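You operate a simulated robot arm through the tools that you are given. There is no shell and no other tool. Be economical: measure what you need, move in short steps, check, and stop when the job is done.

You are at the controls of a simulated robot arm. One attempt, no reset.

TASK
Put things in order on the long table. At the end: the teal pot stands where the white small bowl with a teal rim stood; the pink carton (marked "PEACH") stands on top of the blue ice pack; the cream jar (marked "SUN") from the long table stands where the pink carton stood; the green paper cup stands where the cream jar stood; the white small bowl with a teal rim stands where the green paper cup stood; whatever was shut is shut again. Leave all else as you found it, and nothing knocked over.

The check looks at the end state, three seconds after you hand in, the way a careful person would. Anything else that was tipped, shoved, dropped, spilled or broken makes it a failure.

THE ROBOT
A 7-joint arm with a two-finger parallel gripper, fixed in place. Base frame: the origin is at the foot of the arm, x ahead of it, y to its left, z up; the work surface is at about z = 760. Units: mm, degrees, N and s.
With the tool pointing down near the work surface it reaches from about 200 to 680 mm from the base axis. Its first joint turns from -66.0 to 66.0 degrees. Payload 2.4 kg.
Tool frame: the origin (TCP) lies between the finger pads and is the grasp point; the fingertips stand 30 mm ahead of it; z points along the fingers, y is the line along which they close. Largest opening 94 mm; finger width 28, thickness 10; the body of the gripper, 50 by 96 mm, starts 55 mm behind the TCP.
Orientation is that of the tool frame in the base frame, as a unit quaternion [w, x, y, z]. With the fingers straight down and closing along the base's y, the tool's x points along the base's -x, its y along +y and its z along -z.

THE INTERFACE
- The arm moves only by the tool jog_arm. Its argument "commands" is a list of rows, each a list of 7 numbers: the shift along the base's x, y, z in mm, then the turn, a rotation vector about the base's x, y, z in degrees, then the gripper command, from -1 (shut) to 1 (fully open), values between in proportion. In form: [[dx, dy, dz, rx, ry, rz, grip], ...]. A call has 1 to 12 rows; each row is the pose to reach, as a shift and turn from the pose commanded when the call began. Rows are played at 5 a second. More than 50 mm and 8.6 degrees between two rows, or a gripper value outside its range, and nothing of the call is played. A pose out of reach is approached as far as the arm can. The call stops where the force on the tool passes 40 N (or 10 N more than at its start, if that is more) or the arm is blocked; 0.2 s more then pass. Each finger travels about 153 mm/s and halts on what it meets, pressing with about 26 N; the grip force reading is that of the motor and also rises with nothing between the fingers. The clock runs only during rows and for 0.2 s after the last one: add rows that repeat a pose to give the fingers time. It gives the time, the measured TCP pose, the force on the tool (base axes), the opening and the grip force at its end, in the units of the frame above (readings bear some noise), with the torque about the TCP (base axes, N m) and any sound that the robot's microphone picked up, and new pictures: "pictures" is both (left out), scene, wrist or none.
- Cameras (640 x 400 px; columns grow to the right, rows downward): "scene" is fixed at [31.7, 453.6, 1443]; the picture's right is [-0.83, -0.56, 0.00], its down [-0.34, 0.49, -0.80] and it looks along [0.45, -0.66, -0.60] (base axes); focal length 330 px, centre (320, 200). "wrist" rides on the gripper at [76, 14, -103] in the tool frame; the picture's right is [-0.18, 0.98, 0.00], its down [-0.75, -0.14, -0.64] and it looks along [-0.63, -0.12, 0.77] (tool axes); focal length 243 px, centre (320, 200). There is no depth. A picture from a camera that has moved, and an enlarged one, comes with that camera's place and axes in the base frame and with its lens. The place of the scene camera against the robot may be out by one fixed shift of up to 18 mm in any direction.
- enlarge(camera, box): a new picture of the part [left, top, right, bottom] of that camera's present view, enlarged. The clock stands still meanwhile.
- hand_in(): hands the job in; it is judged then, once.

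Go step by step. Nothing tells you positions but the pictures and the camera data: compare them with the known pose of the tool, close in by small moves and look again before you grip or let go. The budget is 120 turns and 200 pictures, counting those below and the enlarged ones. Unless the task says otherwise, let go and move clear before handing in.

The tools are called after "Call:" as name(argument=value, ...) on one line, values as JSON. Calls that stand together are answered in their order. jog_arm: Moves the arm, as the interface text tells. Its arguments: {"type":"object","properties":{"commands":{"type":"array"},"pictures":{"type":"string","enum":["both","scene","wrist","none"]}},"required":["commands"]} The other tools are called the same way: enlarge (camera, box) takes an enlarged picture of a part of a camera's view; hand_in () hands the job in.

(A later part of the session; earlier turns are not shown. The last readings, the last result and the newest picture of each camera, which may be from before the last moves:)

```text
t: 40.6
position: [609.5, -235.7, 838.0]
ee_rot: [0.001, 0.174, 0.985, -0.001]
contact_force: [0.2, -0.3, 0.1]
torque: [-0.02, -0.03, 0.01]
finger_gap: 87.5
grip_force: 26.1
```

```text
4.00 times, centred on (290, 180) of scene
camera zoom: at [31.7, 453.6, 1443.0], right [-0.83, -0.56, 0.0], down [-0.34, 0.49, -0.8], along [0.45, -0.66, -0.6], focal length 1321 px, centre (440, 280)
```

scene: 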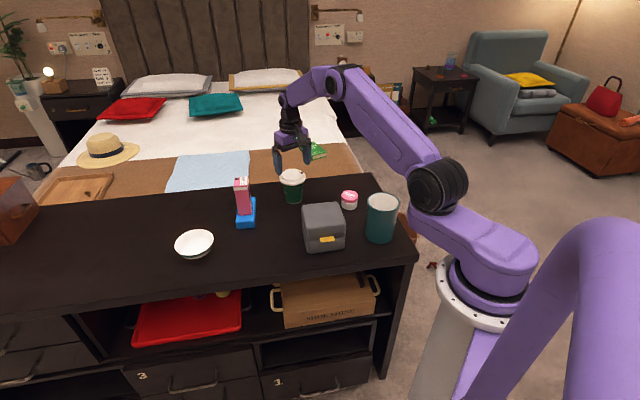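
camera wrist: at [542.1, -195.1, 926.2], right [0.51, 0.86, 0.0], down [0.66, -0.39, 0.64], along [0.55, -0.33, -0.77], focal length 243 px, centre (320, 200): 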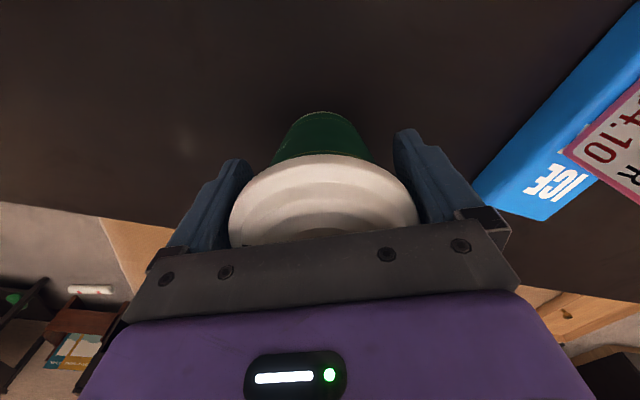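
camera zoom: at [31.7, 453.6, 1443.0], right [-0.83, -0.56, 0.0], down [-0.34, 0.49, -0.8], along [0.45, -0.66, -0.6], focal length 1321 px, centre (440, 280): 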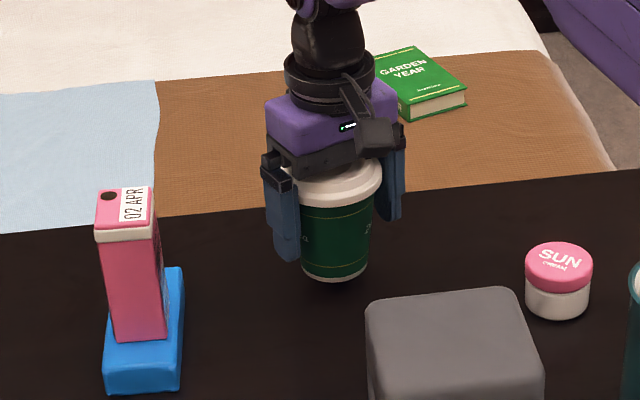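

The cup lifts cleanly. I'll raise it well clear first.

Call:
jog_arm(commands=[[0, 0, 5, 0, 0, 0, -1], [0, 0, 14, 0, 0, 0, -1], [0, 0, 28, 0, 0, 0, -1], [0, 0, 45, 0, 0, 0, -1], [0, 0, 63, 0, 0, 0, -1], [0, 0, 81, 0, 0, 0, -1], [0, 0, 99, 0, 0, 0, -1], [0, 0, 114, 0, 0, 0, -1], [0, 0, 122, 0, 0, 0, -1], [0, 0, 125, 0, 0, 0, -1]], pictures="none")

Call:
jog_arm(commands=[[-3, 8, 0, 0, 0, 1, -1], [-9, 24, 0, 0, 0, 3, -1], [-18, 48, 0, 0, 0, 5, -1], [-28, 75, 0, 0, 0, 7, -1], [-38, 102, 0, 0, 0, 9, -1], [-48, 129, 0, 0, 0, 11, -1], [-58, 156, 0, 0, 0, 13, -1], [-67, 182, 0, 0, 0, 15, -1], [-75, 203, 0, 0, 0, 17, -1], [-80, 217, 0, 0, 0, 19, -1], [-82, 222, 0, 0, 0, 20, -1], [-82, 222, 0, 0, 0, 20, -1]])

```text
t: 42.8
position: [607.9, -234.0, 965.1]
ee_rot: [0.001, 0.173, 0.985, 0.0]
contact_force: [0.2, -0.2, 0.6]
torque: [0.01, 0.02, 0.02]
finger_gap: 87.1
grip_force: 26.2
```

```text
t: 45.4
position: [526.7, -11.1, 965.7]
ee_rot: [0.0, 0.0, 1.0, -0.001]
contact_force: [0.2, -0.2, 0.1]
torque: [-0.02, -0.02, -0.04]
finger_gap: 87.2
grip_force: 26.1
camera wrist: at [450.2, 2.1, 1068.5], right [0.18, 0.98, 0.0], down [0.75, -0.14, 0.64], along [0.63, -0.12, -0.77], focal length 243 px, centre (320, 200)
```

scene: 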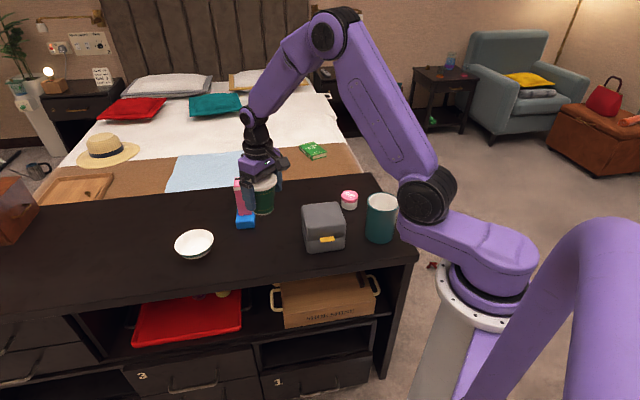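
wrist: 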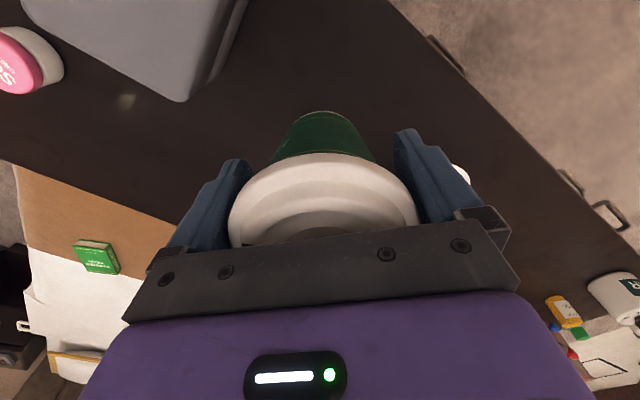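

The cup is over the jar's old spot. I'll lower it by about 139 mm, slowing at the end.

Call:
jog_arm(commands=[[1, 0, -5, 0, 0, 0, -1], [1, 0, -16, 0, 0, 0, -1], [1, 0, -32, 0, 0, 0, -1], [1, 0, -50, 0, 0, 0, -1], [1, 0, -70, 0, 0, 0, -1], [1, 0, -90, 0, 0, 0, -1], [1, 0, -108, 0, 0, 0, -1], [1, 0, -122, 0, 0, 0, -1], [1, 0, -131, 0, 0, 0, -1], [1, 0, -136, 0, 0, 0, -1], [1, 0, -138, 0, 0, 0, -1], [1, 0, -138, 0, 0, 0, -1]], pictures="none")

Call:
enlarge(camera="scene", box=[220, 170, 320, 270])

```text
t: 48.0
position: [528.6, -13.0, 824.1]
ee_rot: [0.0, 0.001, 1.0, 0.0]
contact_force: [0.6, -0.5, 0.2]
torque: [0.0, -0.03, -0.02]
finger_gap: 87.4
grip_force: 26.3
```

```text
4.00 times, centred on (270, 220) of scene
camera zoom: at [31.7, 453.6, 1443.0], right [-0.83, -0.56, 0.0], down [-0.34, 0.49, -0.8], along [0.45, -0.66, -0.6], focal length 1321 px, centre (520, 120)
```

zoom: 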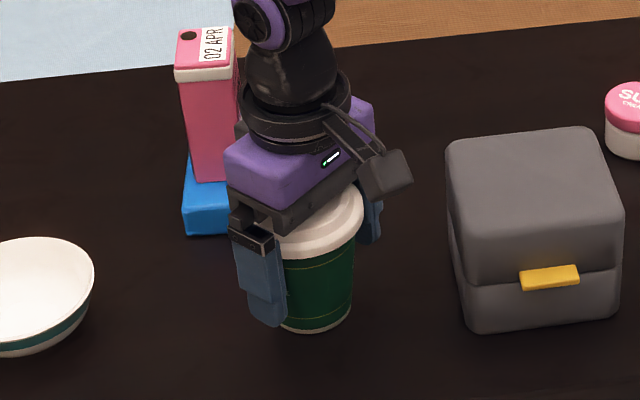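

Call:
jog_arm(commands=[[0, 0, -1, 0, 0, 0, -1], [0, 0, -2, 0, 0, 0, -1], [0, 0, -3, 0, 0, 0, -1], [0, 0, -3, 0, 0, 0, -1]], pictures="none")

```text
t: 49.0
position: [528.4, -11.3, 823.0]
ee_rot: [0.001, -0.001, 1.0, -0.001]
contact_force: [0.3, -0.9, 6.6]
torque: [-0.05, -0.01, -0.02]
finger_gap: 87.2
grip_force: 25.8
```

The cup is touching at about 6 N. I'll open and rise straight up.

Call:
jog_arm(commands=[[0, 0, 0.5, 0, 0, 0, -1], [0, 0, 0.5, 0, 0, 0, 1], [0, 0, 0.5, 0, 0, 0, 1], [0, 0, 0.5, 0, 0, 0, 1], [0, 0, 10, 0, 0, 0, 1], [0, 0, 30, 0, 0, 0, 1], [0, 0, 60, 0, 0, 0, 1], [0, 0, 100, 0, 0, 0, 1], [0, 0, 145, 0, 0, 0, 1], [0, 0, 145, 0, 0, 0, 1]])

```text
t: 51.2
position: [529.8, -14.3, 969.0]
ee_rot: [0.0, 0.0, 1.0, 0.0]
contact_force: [0.5, -0.3, -0.4]
torque: [0.03, 0.01, -0.01]
finger_gap: 93.6
grip_force: 0.0
camera wrist: at [452.6, -0.2, 1071.2], right [0.18, 0.98, 0.0], down [0.75, -0.14, 0.64], along [0.63, -0.12, -0.77], focal length 243 px, centre (320, 200)
```

scene: 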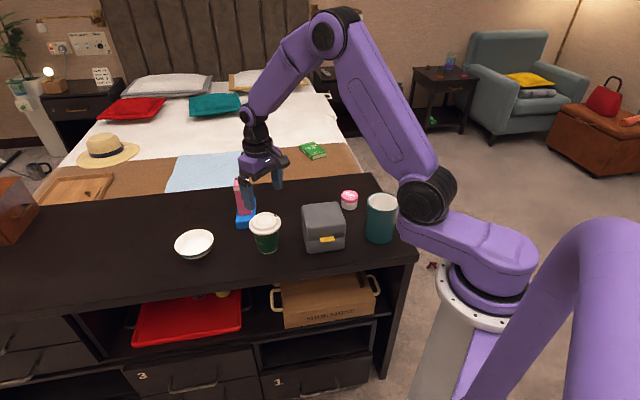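
wrist: 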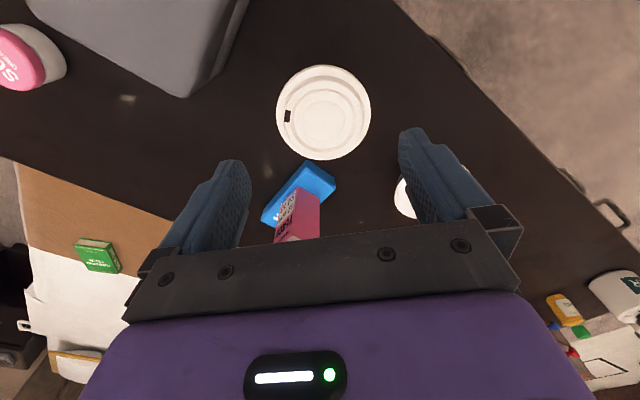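

The cup is in place. Now for the bowl, I'll move to view it from above.

Call:
jog_arm(commands=[[10, 30, 0, 0, 0, 2, 1], [20, 70, 0, 0, 0, 5, 1], [40, 110, 0, 0, 0, 8, 1], [70, 127, 0, 0, 0, 10, 1], [70, 127, 0, 0, 0, 10, 1]])

```text
t: 52.4
position: [600.2, 116.6, 969.1]
ee_rot: [0.0, -0.087, 0.996, 0.001]
contact_force: [-0.3, 0.1, -0.3]
torque: [0.02, 0.02, 0.0]
finger_gap: 94.0
grip_force: 0.1
camera wrist: at [521.5, 116.8, 1071.8], right [0.01, 1.0, 0.0], down [0.77, -0.01, 0.64], along [0.64, -0.01, -0.77], focal length 243 px, centre (320, 200)
```

scene: 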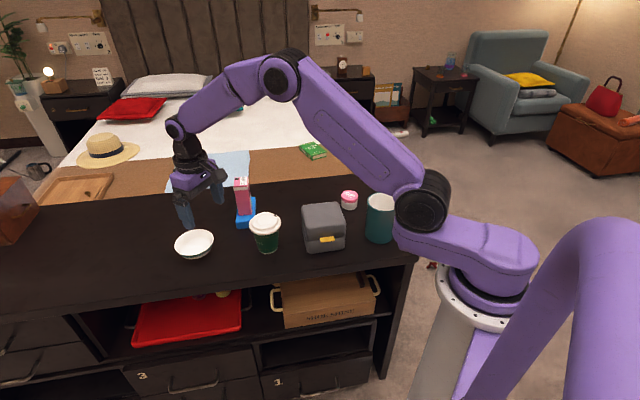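
wrist: 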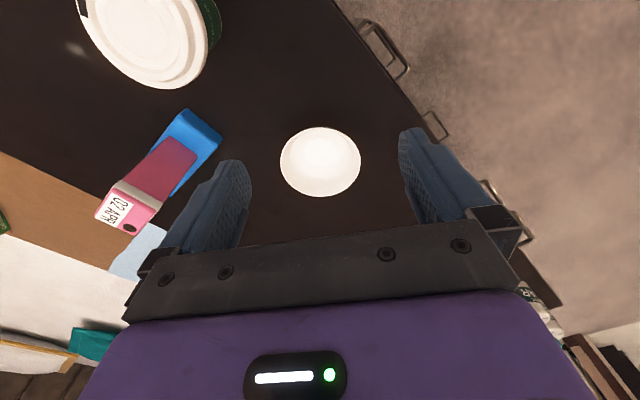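

The bowl is centred near (684,115) with a rim of about 104 mm, so I'll pinch its near rim. I'll turn the wrist by -90° so the fingers close radially.

Call:
jog_arm(commands=[[0, 0, 0, 0, 0, -8.2, 1], [0, 0, 0, 0, 0, -16.4, 1], [0, 0, 0, 0, 0, -24.6, 1], [0, 0, 0, 0, 0, -32.8, 1], [0, 0, 0, 0, 0, -41, 1], [0, 0, 0, 0, 0, -49.2, 1], [0, 0, 0, 0, 0, -57.4, 1], [0, 0, 0, 0, 0, -65.6, 1], [0, 0, 0, 0, 0, -73.8, 1], [0, 0, 0, 0, 0, -82, 1], [0, 0, 0, 0, 0, -90, 1], [0, 0, 0, 0, 0, -90, 1]])

Call:
enlarge(camera="scene", box=[150, 210, 240, 280])

```text
t: 55.0
position: [597.9, 114.8, 967.4]
ee_rot: [0.0, 0.643, 0.766, -0.001]
contact_force: [-0.8, -0.5, 0.4]
torque: [-0.01, -0.01, -0.02]
finger_gap: 94.0
grip_force: 0.1
camera wrist: at [599.0, 191.5, 1070.2], right [1.0, -0.01, 0.0], down [-0.01, -0.77, 0.64], along [-0.01, -0.64, -0.77], focal length 243 px, centre (320, 200)
```

scene: 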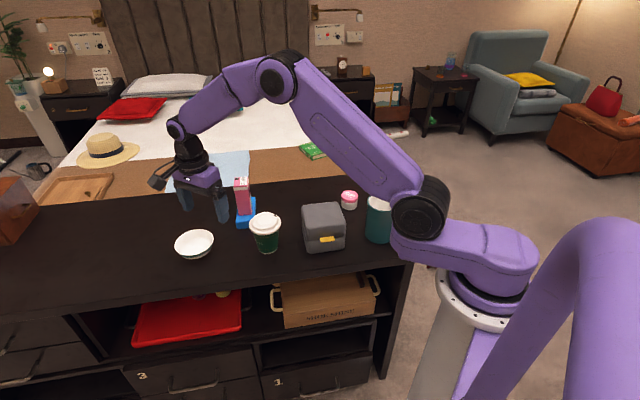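
wrist: 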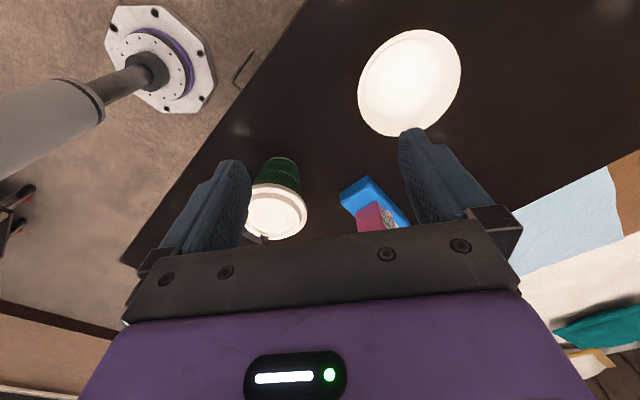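

```text
5.71 times, centred on (195, 245) of scene
camera zoom: at [31.7, 453.6, 1443.0], right [-0.83, -0.56, 0.0], down [-0.34, 0.49, -0.8], along [0.45, -0.66, -0.6], focal length 1887 px, centre (1034, -57)
```

zoom: 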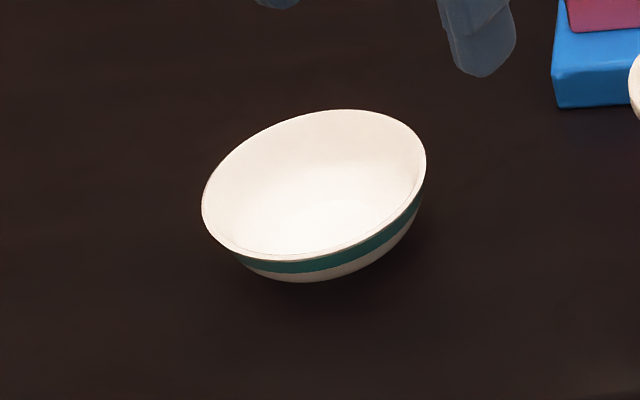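

The wrist turned fine. I'll tilt 25° outward to match the bowl wall, narrow the fingers and come to a stand-off point.

Call:
jog_arm(commands=[[0, -3, -10, 1.4, -8.0, 0, 0.6], [0, -6, -30, 2.8, -16.0, 0, 0.1], [0, -9, -50, 4.35, -24.6, 0, 0.06], [0, -12, -75, 4.35, -24.6, 0, 0.06], [0, -12, -75, 4.35, -24.6, 0, 0.06]])

Call:
enlarge(camera="scene", box=[140, 160, 260, 280])

```text
refused: row 3 steps farther than a row can; nothing moved
```

```text
3.33 times, centred on (200, 220) of scene
camera zoom: at [31.7, 453.6, 1443.0], right [-0.83, -0.56, 0.0], down [-0.34, 0.49, -0.8], along [0.45, -0.66, -0.6], focal length 1101 px, centre (720, 133)
```

zoom: 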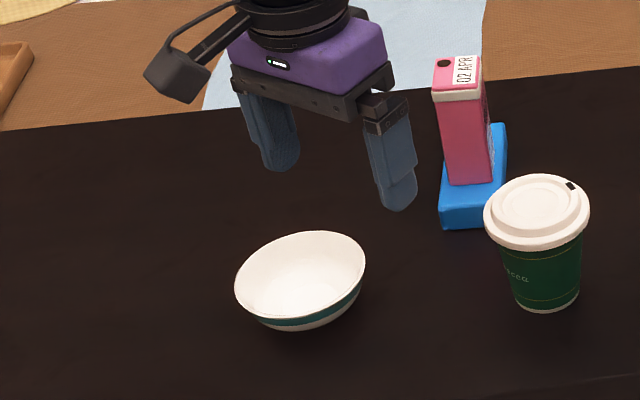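

One step was slightly too large, so I'll resend with finer steps.

Call:
jog_arm(commands=[[0, -3, -10, 1.1, -6.2, 0, 0.6], [0, -6, -30, 2.2, -12.3, 0, 0.1], [0, -9, -50, 3.3, -18.5, 0, 0.06], [0, -12, -65, 4.35, -24.6, 0, 0.06], [0, -12, -75, 4.35, -24.6, 0, 0.06], [0, -12, -75, 4.35, -24.6, 0, 0.06]])

Call:
enlarge(camera="scene", box=[140, 160, 260, 280])

```text
t: 56.4
position: [597.2, 101.6, 891.4]
ee_rot: [0.139, 0.627, 0.748, 0.166]
contact_force: [1.3, -0.8, 0.4]
torque: [0.0, 0.0, -0.01]
finger_gap: 49.8
grip_force: 0.0
camera wrist: at [554.8, 171.0, 990.8], right [0.91, -0.03, 0.42], down [-0.26, -0.81, 0.52], along [0.32, -0.58, -0.74], focal length 243 px, centre (320, 200)
```

scene: 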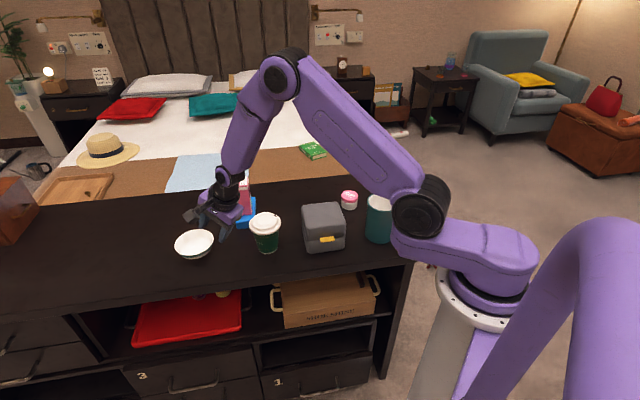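
wrist: 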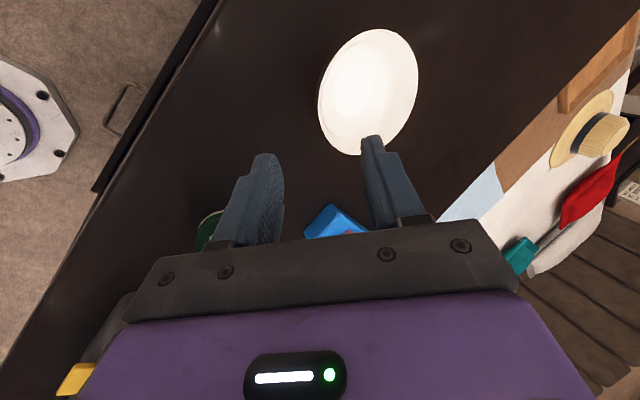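

```text
3.33 times, centred on (200, 220) of scene
camera zoom: at [31.7, 453.6, 1443.0], right [-0.83, -0.56, 0.0], down [-0.34, 0.49, -0.8], along [0.45, -0.66, -0.6], focal length 1101 px, centre (720, 133)
```

zoom: 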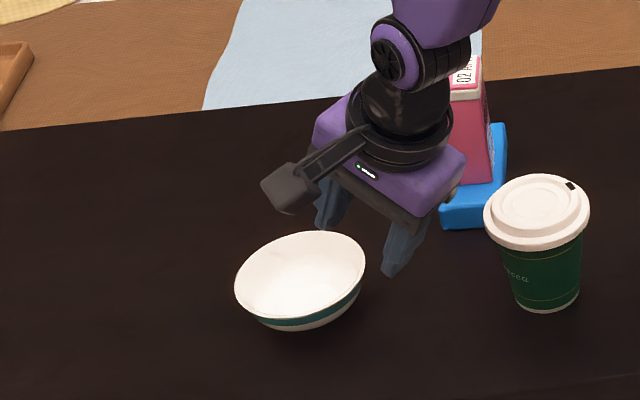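

The tool axis now points at the near rim. I'll advance along it until the tips are at rim height and look again.

Call:
jog_arm(commands=[[10, 1.8, -22, 0, 0, 0, 0.06], [20, 3.5, -44, 0, 0, 0, 0.06], [29, 5.1, -63.4, 0, 0, 0, 0.06], [29, 5.1, -63.4, 0, 0, 0, 0.06]])

Call:
enlarge(camera="scene", box=[150, 190, 250, 270])

Call:
enlarge(camera="wrist", box=[220, 60, 460, 260])

```text
t: 57.4
position: [629.4, 108.5, 827.8]
ee_rot: [0.139, 0.628, 0.748, 0.166]
contact_force: [0.2, 0.3, 0.1]
torque: [-0.02, -0.02, 0.01]
finger_gap: 50.0
grip_force: 0.1
camera wrist: at [584.6, 176.8, 926.9], right [0.91, -0.03, 0.42], down [-0.26, -0.81, 0.52], along [0.32, -0.58, -0.74], focal length 243 px, centre (320, 200)
```

scene: 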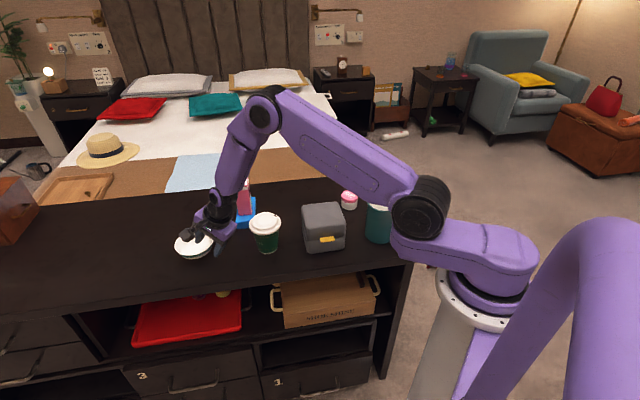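
wrist: 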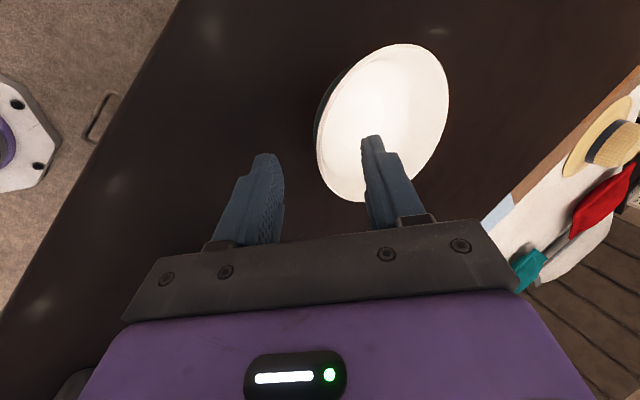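

```text
5.00 times, centred on (200, 230) of scene
camera zoom: at [31.7, 453.6, 1443.0], right [-0.83, -0.56, 0.0], down [-0.34, 0.49, -0.8], along [0.45, -0.66, -0.6], focal length 1651 px, centre (920, 50)
```

zoom: 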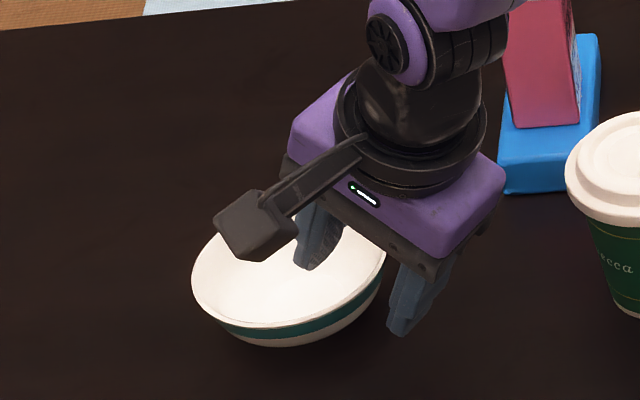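

```text
2.00 times, centred on (340, 160) of wrist
camera zoom: at [584.6, 176.8, 926.9], right [0.91, -0.03, 0.42], down [-0.26, -0.81, 0.52], along [0.32, -0.58, -0.74], focal length 485 px, centre (280, 280)
```

zoom: 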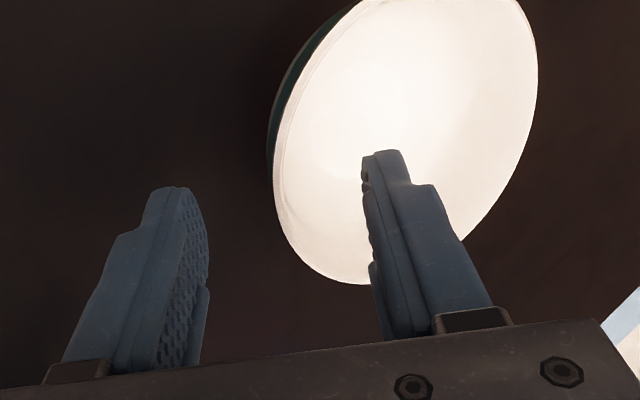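

The rim lies on the tool axis, about 10 mm beyond the tips (rim z about 791). I'll narrow the gap, advance 22 mm and close.

Call:
jog_arm(commands=[[0, 0, 0, 0, 0, 0, -0.36], [4, 0.8, -10, 0, 0, 0, -0.36], [8, 1.5, -20, 0, 0, 0, -0.36], [8, 1.5, -20, 0, 0, 0, -0.36]], pictures="none")

Call:
enlarge(camera="scene", box=[150, 190, 250, 270])

Call:
enlarge(camera="wrist", box=[220, 60, 460, 260])

```text
t: 58.4
position: [636.1, 108.4, 807.2]
ee_rot: [0.139, 0.628, 0.747, 0.166]
contact_force: [0.4, 0.5, 1.0]
torque: [-0.01, -0.01, -0.01]
finger_gap: 30.0
grip_force: 0.1
```

```text
5.00 times, centred on (200, 230) of scene
camera zoom: at [31.7, 453.6, 1443.0], right [-0.83, -0.56, 0.0], down [-0.34, 0.49, -0.8], along [0.45, -0.66, -0.6], focal length 1651 px, centre (920, 50)
```

zoom: 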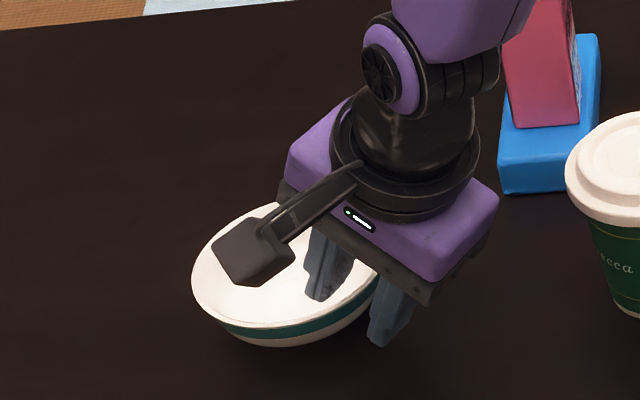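

```text
2.00 times, centred on (340, 160) of wrist
camera zoom: at [593.0, 177.6, 907.0], right [0.91, -0.03, 0.42], down [-0.26, -0.81, 0.52], along [0.32, -0.58, -0.75], focal length 485 px, centre (280, 280)
```

zoom: 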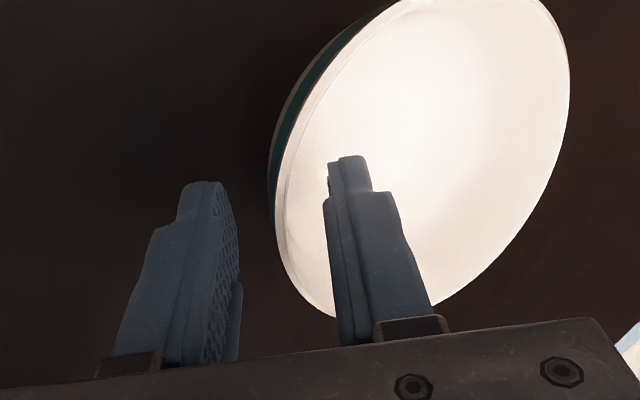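

The rim is between the fingers. I'll close and lift a little.

Call:
jog_arm(commands=[[0, 0, 0, 0, 0, 0, -0.6], [0, 0, 0, 0, 0, 0, -0.8], [0, 0, 0, 0, 0, 0, -1], [0, 0, 0, 0, 0, 0, -1], [0, 0, 0, 0, 0, 0, -1]], pictures="none")

Call:
enlarge(camera="scene", box=[150, 190, 250, 270])

Call:
enlarge(camera="wrist", box=[220, 60, 460, 260])

```text
t: 59.6
position: [636.9, 108.3, 807.5]
ee_rot: [0.14, 0.627, 0.748, 0.166]
contact_force: [1.5, -0.7, 5.0]
torque: [0.06, -0.15, -0.01]
finger_gap: 13.7
grip_force: 25.7
```

```text
5.00 times, centred on (200, 230) of scene
camera zoom: at [31.7, 453.5, 1443.0], right [-0.83, -0.56, 0.0], down [-0.34, 0.49, -0.8], along [0.45, -0.66, -0.6], focal length 1651 px, centre (920, 50)
```

zoom: 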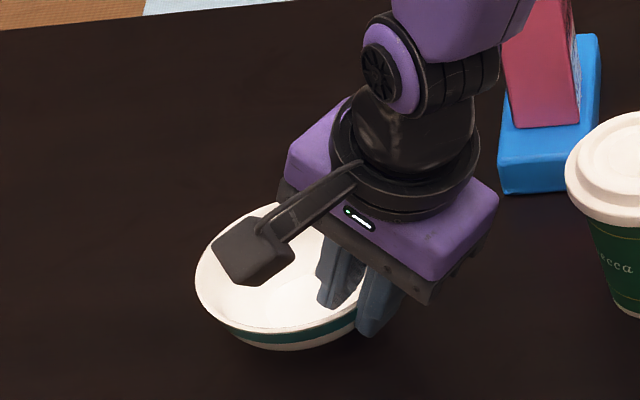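

```text
2.00 times, centred on (340, 160) of wrist
camera zoom: at [593.1, 177.4, 907.4], right [0.91, -0.03, 0.42], down [-0.26, -0.81, 0.52], along [0.32, -0.58, -0.74], focal length 485 px, centre (280, 280)
```

zoom: 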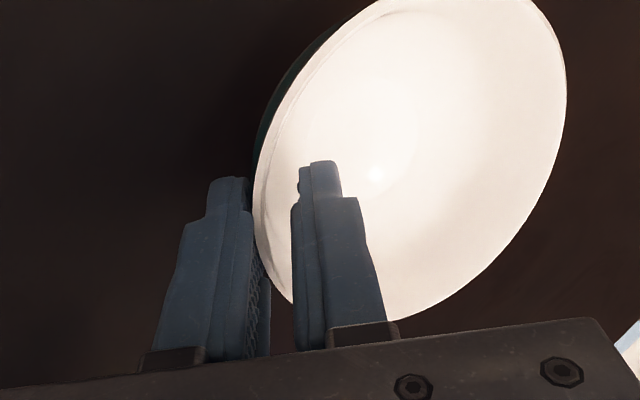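

The gap is 13.7 mm, a slightly skewed pinch. I'll lift gently a little to see whether the bowl holds.

Call:
jog_arm(commands=[[0, 0, 1, 0, 0, 0, -1], [0, 0, 3, 0, 0, 0, -1], [0, 0, 6, 0, 0, 0, -1], [0, 0, 10, 0, 0, 0, -1], [0, 0, 15, 0, 0, 0, -1], [0, 0, 20, 0, 0, 0, -1], [0, 0, 20, 0, 0, 0, -1]], pictures="none")

Call:
enlarge(camera="scene", box=[150, 190, 250, 270])

Call:
enlarge(camera="wrist", box=[220, 60, 460, 260])

```text
t: 61.2
position: [633.7, 109.1, 827.9]
ee_rot: [0.139, 0.628, 0.748, 0.166]
contact_force: [-1.2, 0.3, -2.0]
torque: [-0.01, 0.05, 0.0]
finger_gap: 13.9
grip_force: 26.1
```

```text
5.00 times, centred on (200, 230) of scene
camera zoom: at [31.8, 453.6, 1443.0], right [-0.83, -0.56, 0.0], down [-0.34, 0.49, -0.8], along [0.45, -0.66, -0.6], focal length 1651 px, centre (920, 50)
```

zoom: 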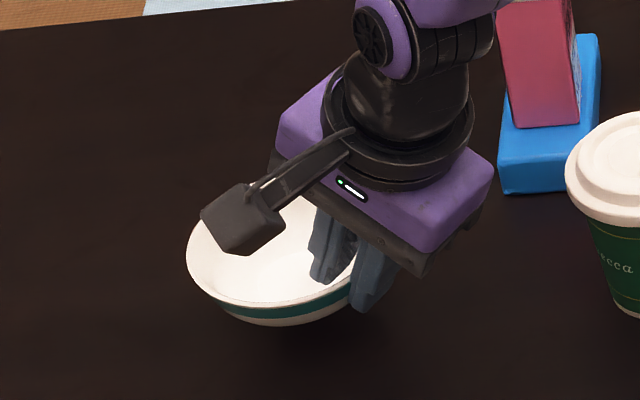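

```text
2.00 times, centred on (340, 160) of wrist
camera zoom: at [591.6, 178.0, 927.9], right [0.91, -0.03, 0.41], down [-0.26, -0.81, 0.52], along [0.32, -0.58, -0.75], focal length 485 px, centre (280, 280)
```

zoom: 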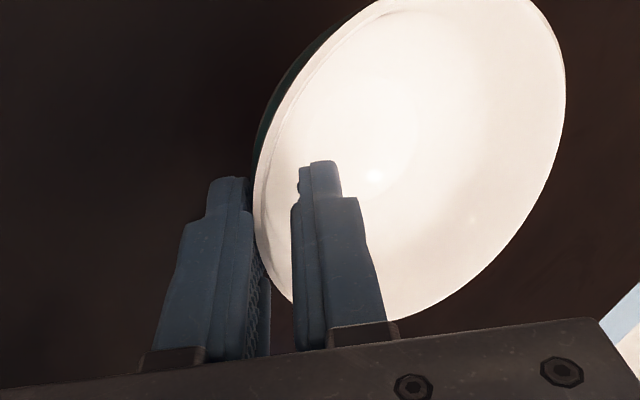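

The bowl is firmly held. I'll raise it well above the carton and then look at it.

Call:
jog_arm(commands=[[0, 0, 5, 0, 0, 0, -1], [0, 0, 14, 0, 0, 0, -1], [0, 0, 28, 0, 0, 0, -1], [0, 0, 46, 0, 0, 0, -1], [0, 0, 66, 0, 0, 0, -1], [0, 0, 86, 0, 0, 0, -1], [0, 0, 106, 0, 0, 0, -1], [0, 0, 126, 0, 0, 0, -1], [0, 0, 142, 0, 0, 0, -1], [0, 0, 151, 0, 0, 0, -1], [0, 0, 155, 0, 0, 0, -1], [0, 0, 155, 0, 0, 0, -1]])

```text
t: 63.8
position: [636.0, 109.0, 983.3]
ee_rot: [0.14, 0.627, 0.748, 0.166]
contact_force: [-0.9, 0.0, -1.9]
torque: [-0.01, 0.07, 0.03]
finger_gap: 13.6
grip_force: 25.6
camera wrist: at [592.0, 178.7, 1083.4], right [0.91, -0.03, 0.41], down [-0.26, -0.81, 0.52], along [0.32, -0.58, -0.75], focal length 243 px, centre (320, 200)
```

scene: 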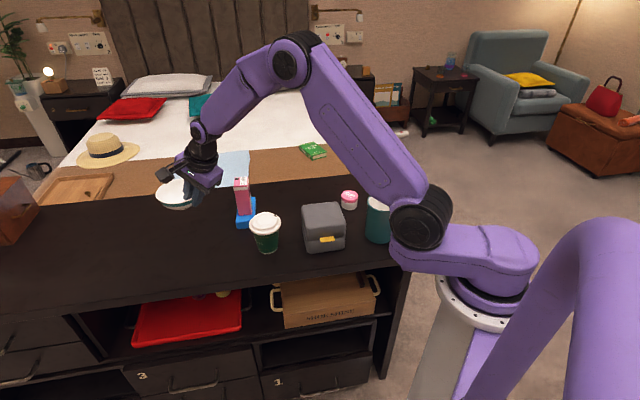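
wrist: 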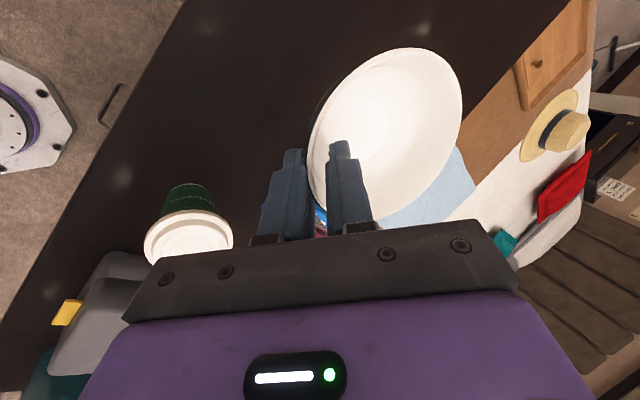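

The bowl looks slightly tipped in the grip with its far side low. I'll measure that before placing it.

Call:
enlarge(camera="scene", box=[140, 150, 230, 220])

Call:
enlarge(camera="wrist", box=[260, 30, 500, 240])

```text
5.71 times, centred on (185, 185) of scene
camera zoom: at [31.8, 453.6, 1443.0], right [-0.83, -0.56, 0.0], down [-0.34, 0.49, -0.8], along [0.45, -0.66, -0.6], focal length 1887 px, centre (1091, 286)
```

zoom: 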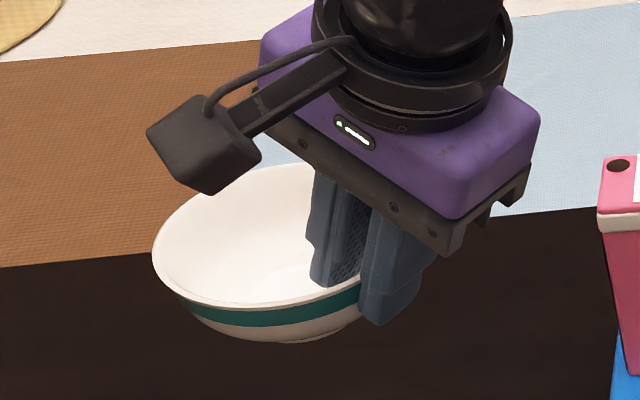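

```text
1.90 times, centred on (380, 135) of wrist
camera zoom: at [592.0, 178.7, 1083.4], right [0.91, -0.03, 0.41], down [-0.26, -0.81, 0.52], along [0.32, -0.58, -0.75], focal length 462 px, centre (206, 324)
```

zoom: 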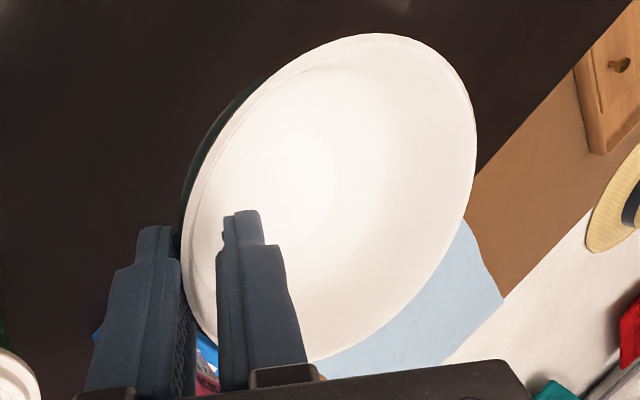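

The bowl is held about 6° tipped with its far side up, and its centre is about 56 mm beyond the TCP. I'll carry it toward the cup's old spot and level it on the way.

Call:
jog_arm(commands=[[-3, -12, 0, 0, 0.2, -0.5, -1], [-10, -38, 0, -0.1, 0.6, -1.5, -1], [-18, -72, 0, -0.1, 1.2, -2.5, -1], [-27, -108, 0, -0.2, 1.8, -3.5, -1], [-36, -144, 0, -0.2, 2.4, -4.5, -1], [-45, -180, 0, -0.3, 3.0, -5.5, -1], [-54, -216, 0, -0.3, 3.6, -6.5, -1], [-62, -252, 0, -0.4, 4.2, -7.5, -1], [-69, -288, 0, -0.4, 4.8, -8.5, -1], [-75, -318, 0, -0.5, 5.5, -9.3, -1], [-79, -336, 0, -0.5, 6, -10, -1], [-80, -342, 0, -0.5, 6, -10, -1]])

Call:
enlarge(camera="scene", box=[250, 110, 350, 210])

```text
t: 66.4
position: [554.4, -232.0, 984.5]
ee_rot: [0.116, 0.697, 0.698, 0.116]
contact_force: [0.0, 0.3, -1.9]
torque: [-0.02, 0.1, 0.03]
finger_gap: 13.8
grip_force: 26.2
camera wrist: at [534.3, -156.9, 1086.9], right [0.93, -0.18, 0.32], down [-0.34, -0.75, 0.56], along [0.14, -0.63, -0.76], focal length 243 px, centre (320, 200)
```

scene: 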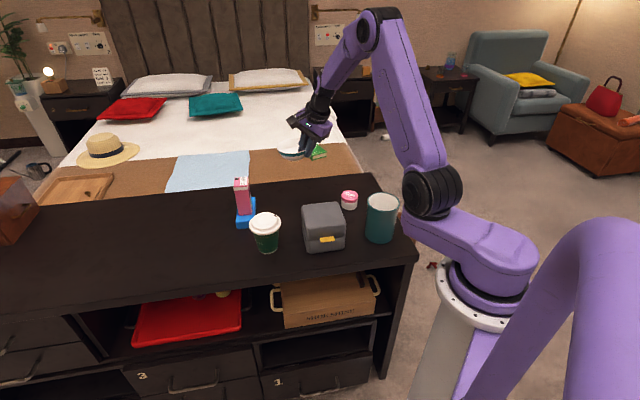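
wrist: 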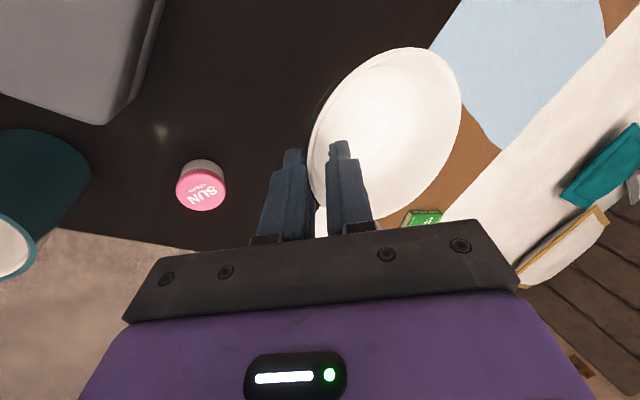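

```text
4.00 times, centred on (300, 160) of scene
camera zoom: at [31.8, 453.5, 1443.0], right [-0.83, -0.56, 0.0], down [-0.34, 0.49, -0.8], along [0.45, -0.66, -0.6], focal length 1321 px, centre (400, 360)
```

zoom: 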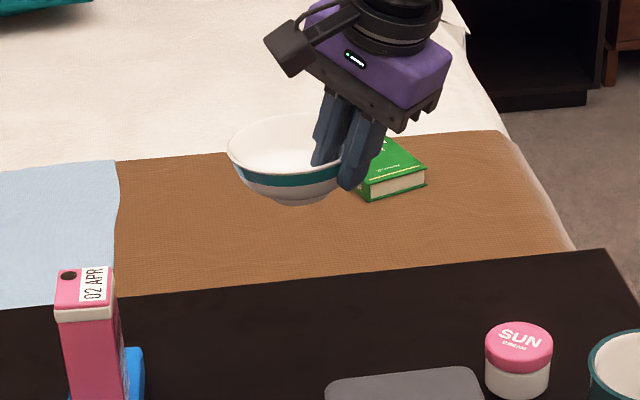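

The bowl looks level. I'll lower it to a bit above the surface.

Call:
jog_arm(commands=[[1, 0, -6, 0, 0, 0, -1], [2, 0, -18, 0, 0, 0, -1], [2, 0, -36, 0, 0, 0, -1], [2, 0, -56, 0, 0, 0, -1], [2, 0, -78, 0, 0, 0, -1], [2, 0, -100, 0, 0, 0, -1], [2, 0, -120, 0, 0, 0, -1], [2, 0, -137, 0, 0, 0, -1], [2, 0, -148, 0, 0, 0, -1], [2, 0, -153, 0, 0, 0, -1], [2, 0, -155, 0, 0, 0, -1], [2, 0, -155, 0, 0, 0, -1]])

Call:
enlarge(camera="scene", box=[240, 140, 340, 240])

```text
t: 69.0
position: [557.0, -233.1, 828.4]
ee_rot: [0.117, 0.697, 0.698, 0.117]
contact_force: [1.5, -0.4, -0.8]
torque: [-0.01, 0.09, 0.02]
finger_gap: 13.6
grip_force: 26.0
camera wrist: at [536.5, -158.0, 931.1], right [0.93, -0.18, 0.32], down [-0.34, -0.75, 0.56], along [0.14, -0.63, -0.76], focal length 243 px, centre (320, 200)
```

scene: 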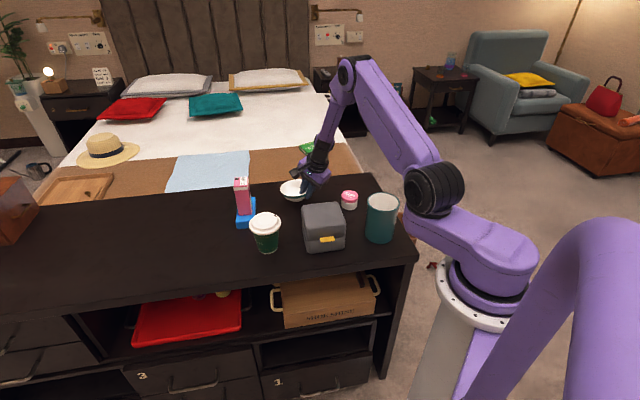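
wrist: 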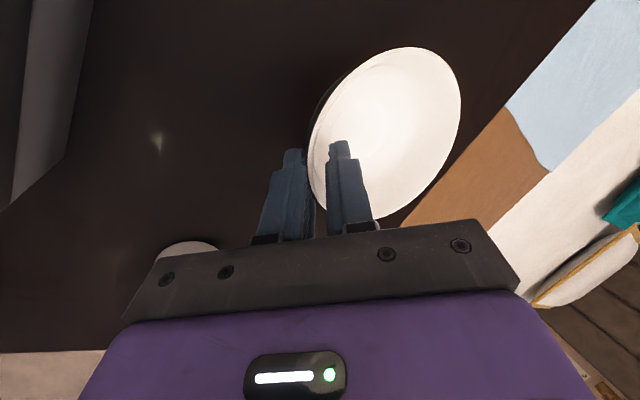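

```text
4.00 times, centred on (290, 190) of scene
camera zoom: at [31.7, 453.5, 1443.0], right [-0.83, -0.56, 0.0], down [-0.34, 0.49, -0.8], along [0.45, -0.66, -0.6], focal length 1321 px, centre (440, 240)
```

zoom: 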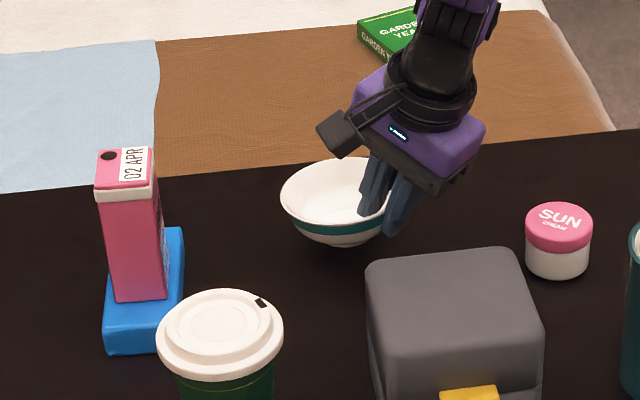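

Compared with where the cup's base stood, the bowl is about 9 mm off to picture-right. I'll correct that and lower until it touches.

Call:
jog_arm(commands=[[4, 2.5, 0, 0, 0, 0, -1], [7, 4.7, -2, 0, 0, 0, -1], [7, 4.7, -6, 0, 0, 0, -1], [7, 4.7, -8, 0, 0, 0, -1], [7, 4.7, -8, 0, 0, 0, -1]], pictures="none")

Call:
enlarge(camera="scene", box=[240, 130, 340, 230])

```text
t: 70.2
position: [563.9, -227.5, 819.9]
ee_rot: [0.117, 0.697, 0.698, 0.117]
contact_force: [-0.7, 0.5, -1.3]
torque: [0.02, 0.03, 0.02]
finger_gap: 13.7
grip_force: 26.2
```

```text
4.00 times, centred on (290, 180) of scene
camera zoom: at [31.7, 453.5, 1443.0], right [-0.83, -0.56, 0.0], down [-0.34, 0.49, -0.8], along [0.45, -0.66, -0.6], focal length 1321 px, centre (440, 280)
```

zoom: 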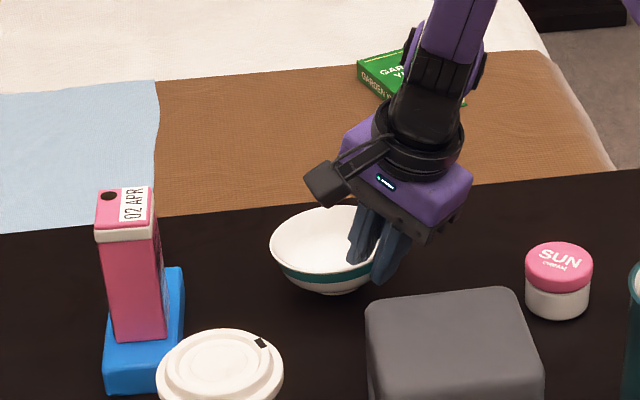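

Call:
jog_arm(commands=[[2, -3, -1, 0, 0, 0, -1], [2, -3, -2, 0, 0, 0, -1], [2, -3, -3.5, 0, 0, 0, -1], [2, -3, -5, 0, 0, 0, -1], [2, -3, -5, 0, 0, 0, -1]], pictures="none")

```text
t: 71.4
position: [566.7, -230.6, 816.4]
ee_rot: [0.116, 0.698, 0.697, 0.116]
contact_force: [0.5, -1.0, -0.7]
torque: [0.0, 0.06, 0.0]
finger_gap: 13.7
grip_force: 26.0
```

Call:
jog_arm(commands=[[0, 0, -1.5, 0, 0, 0, -1], [0, 0, -3, 0, 0, 0, -1], [0, 0, -4.5, 0, 0, 0, -1], [0, 0, -4.5, 0, 0, 0, -1]], pictures="none")

Call:
enlarge(camera="scene", box=[240, 130, 340, 230])

```text
t: 72.4
position: [566.1, -229.9, 812.1]
ee_rot: [0.116, 0.699, 0.696, 0.117]
contact_force: [-1.7, -0.4, 2.3]
torque: [0.02, -0.19, -0.03]
finger_gap: 14.1
grip_force: 25.9
```

```text
4.00 times, centred on (290, 180) of scene
camera zoom: at [31.6, 453.6, 1443.0], right [-0.83, -0.56, 0.0], down [-0.34, 0.49, -0.8], along [0.45, -0.66, -0.6], focal length 1321 px, centre (440, 280)
```

zoom: 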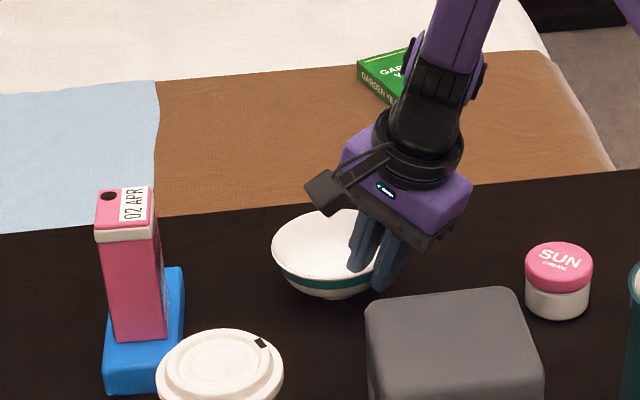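

The bowl is down, with a slight contact. I'll open partially and back out along the tool axis.

Call:
jog_arm(commands=[[0, 0, 0, 0, 0, 0, -0.65], [0, 0, 0, 0, 0, 0, -0.5], [0, 0, 0, 0, 0, 0, -0.35], [0, 0, 0, 0, 0, 0, -0.3], [-3, 0, 9, 0, 0, 0, -0.3], [-9, 0, 27, 0, 0, 0, -0.3], [-18, 0, 53, 0, 0, 0, -0.3], [-30, 0, 90, 0, 0, 0, -0.3], [-40, 0, 130, 0, 0, 0, -0.3], [-45, 0, 170, 0, 0, 0, -0.3]])

Call:
enlarge(camera="scene", box=[240, 130, 340, 230])

```text
t: 74.6
position: [520.2, -230.6, 981.9]
ee_rot: [0.116, 0.698, 0.697, 0.116]
contact_force: [0.0, 0.1, 0.5]
torque: [-0.01, -0.06, 0.05]
finger_gap: 32.8
grip_force: 0.0
camera wrist: at [499.3, -155.4, 1084.9], right [0.93, -0.19, 0.32], down [-0.34, -0.75, 0.56], along [0.14, -0.63, -0.76], focal length 243 px, centre (320, 200)
```

scene: 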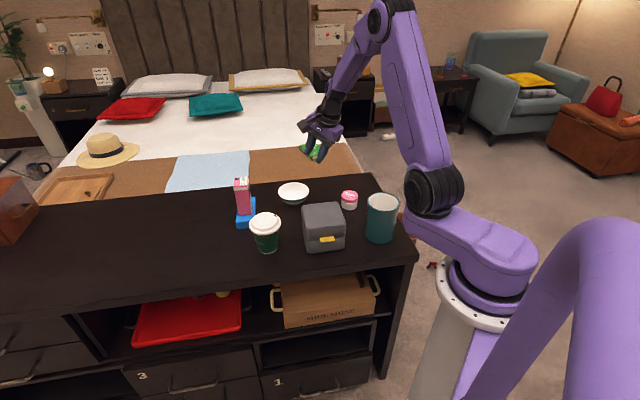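
wrist: 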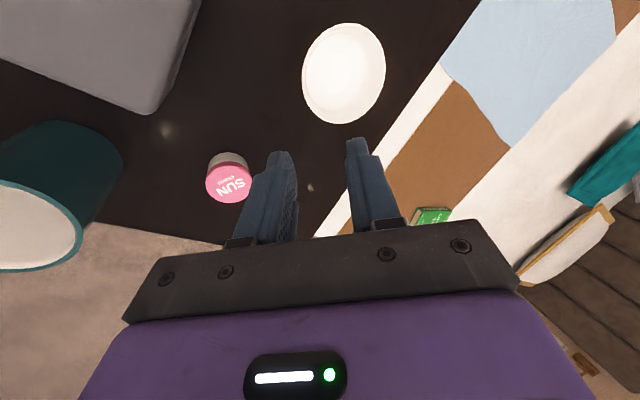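

```text
4.00 times, centred on (290, 180) of scene
camera zoom: at [31.7, 453.6, 1443.0], right [-0.83, -0.56, 0.0], down [-0.34, 0.49, -0.8], along [0.45, -0.66, -0.6], focal length 1321 px, centre (440, 280)
```

zoom: 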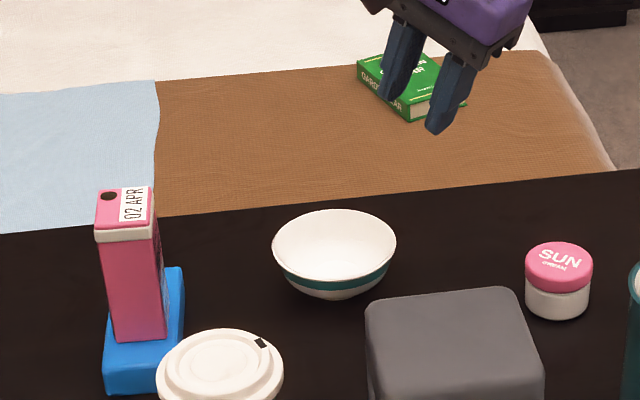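

The bowl now stands where the cup was. For the pot I'll straighten the tool and move toward it.

Call:
jog_arm(commands=[[-25, 0, 15, 0, 5, 0, 0], [-60, 0, 25, 0, 10, 0, 0.06], [-100, 0, 30, 0, 15, 0, 0.06], [-140, 0, 30, 0, 19.2, 0, 0.06], [-140, 0, 30, 0, 19.2, 0, 0.06]], pictures="none")

Call:
jog_arm(commands=[[-20, 5, 0, 0, 0, -7, 0.06], [-45, 10, 0, 0, 0, -14, 0.06], [-70, 15, 0, 0, 0, -21, 0.06], [-95, 20, 0, 0, 0, -28, 0.06], [-115, 25, 0, 0, 0, -35, 0.06], [-125, 25, 0, 0, 0, -40, 0.06], [-125, 25, 0, 0, 0, -40, 0.06]])

```text
t: 75.8
position: [378.1, -231.0, 1013.3]
ee_rot: [-0.002, 0.708, 0.707, -0.002]
contact_force: [-0.9, -0.5, -0.5]
torque: [-0.03, -0.01, 0.02]
finger_gap: 49.9
grip_force: 0.1
```

```text
t: 77.4
position: [255.0, -204.8, 1012.2]
ee_rot: [-0.002, 0.907, 0.422, -0.001]
contact_force: [0.2, -0.4, -0.4]
torque: [0.0, 0.02, 0.01]
finger_gap: 49.6
grip_force: 0.0
camera wrist: at [315.7, -156.9, 1114.7], right [0.63, -0.77, 0.0], down [-0.59, -0.49, 0.64], along [-0.5, -0.4, -0.77], focal length 243 px, centre (320, 200)
```

scene: 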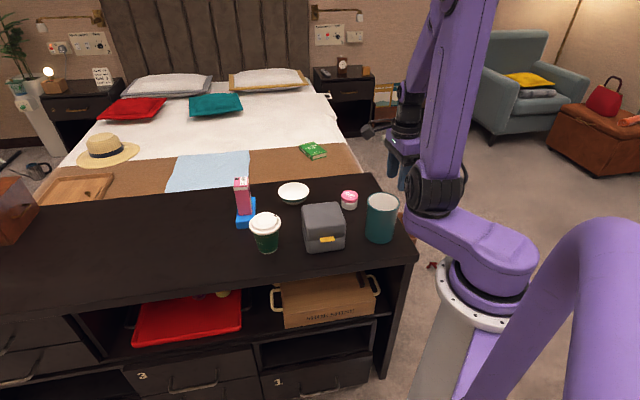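
wrist: 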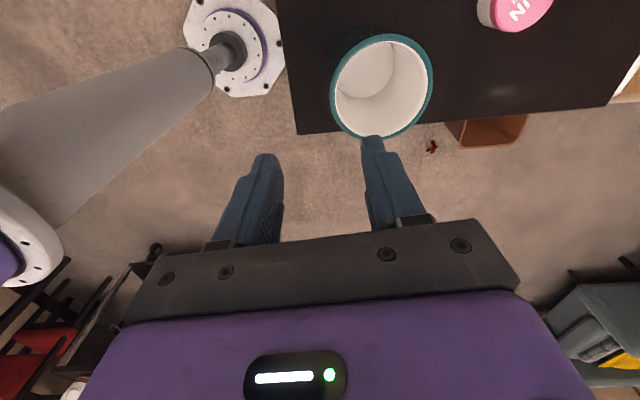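

The pot is near (300,-239) with a 92 mm rim, too wide to span, so I'll pinch its near wall. I'll shift the axis onto the wall and descend to just above the rim.

Call:
jog_arm(commands=[[7, -2.5, 0, 0, 0, 0, 0.06], [13, -4.7, -20, 0, 0, 0, 0.06], [13, -4.7, -50, 0, 0, 0, 0.06], [13, -4.7, -80, 0, 0, 0, 0.06], [13, -4.7, -80, 0, 0, 0, 0.06]])

Call:
enlarge(camera="scene", box=[320, 130, 440, 250])

```text
t: 78.6
position: [270.5, -209.9, 929.4]
ee_rot: [-0.002, 0.906, 0.423, 0.0]
contact_force: [-0.2, -0.6, -0.2]
torque: [0.01, -0.01, 0.0]
finger_gap: 49.8
grip_force: 0.2
camera wrist: at [330.3, -163.2, 1033.8], right [0.63, -0.77, 0.0], down [-0.59, -0.49, 0.64], along [-0.5, -0.41, -0.77], focal length 243 px, centre (320, 200)
```

scene: 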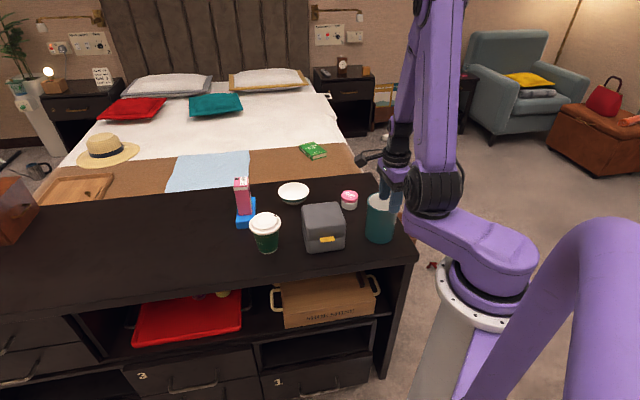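
wrist: 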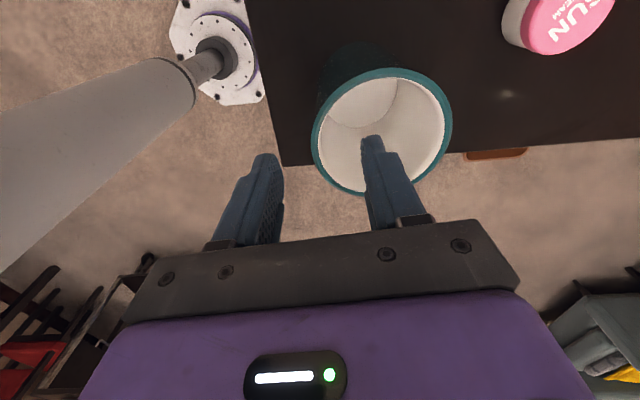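

```text
3.33 times, centred on (380, 190) of scene
camera zoom: at [31.7, 453.6, 1443.0], right [-0.83, -0.56, 0.0], down [-0.34, 0.49, -0.8], along [0.45, -0.66, -0.6], focal length 1101 px, centre (120, 233)
```

zoom: 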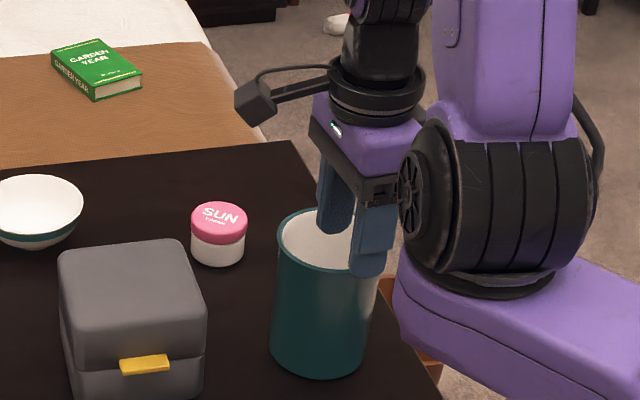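

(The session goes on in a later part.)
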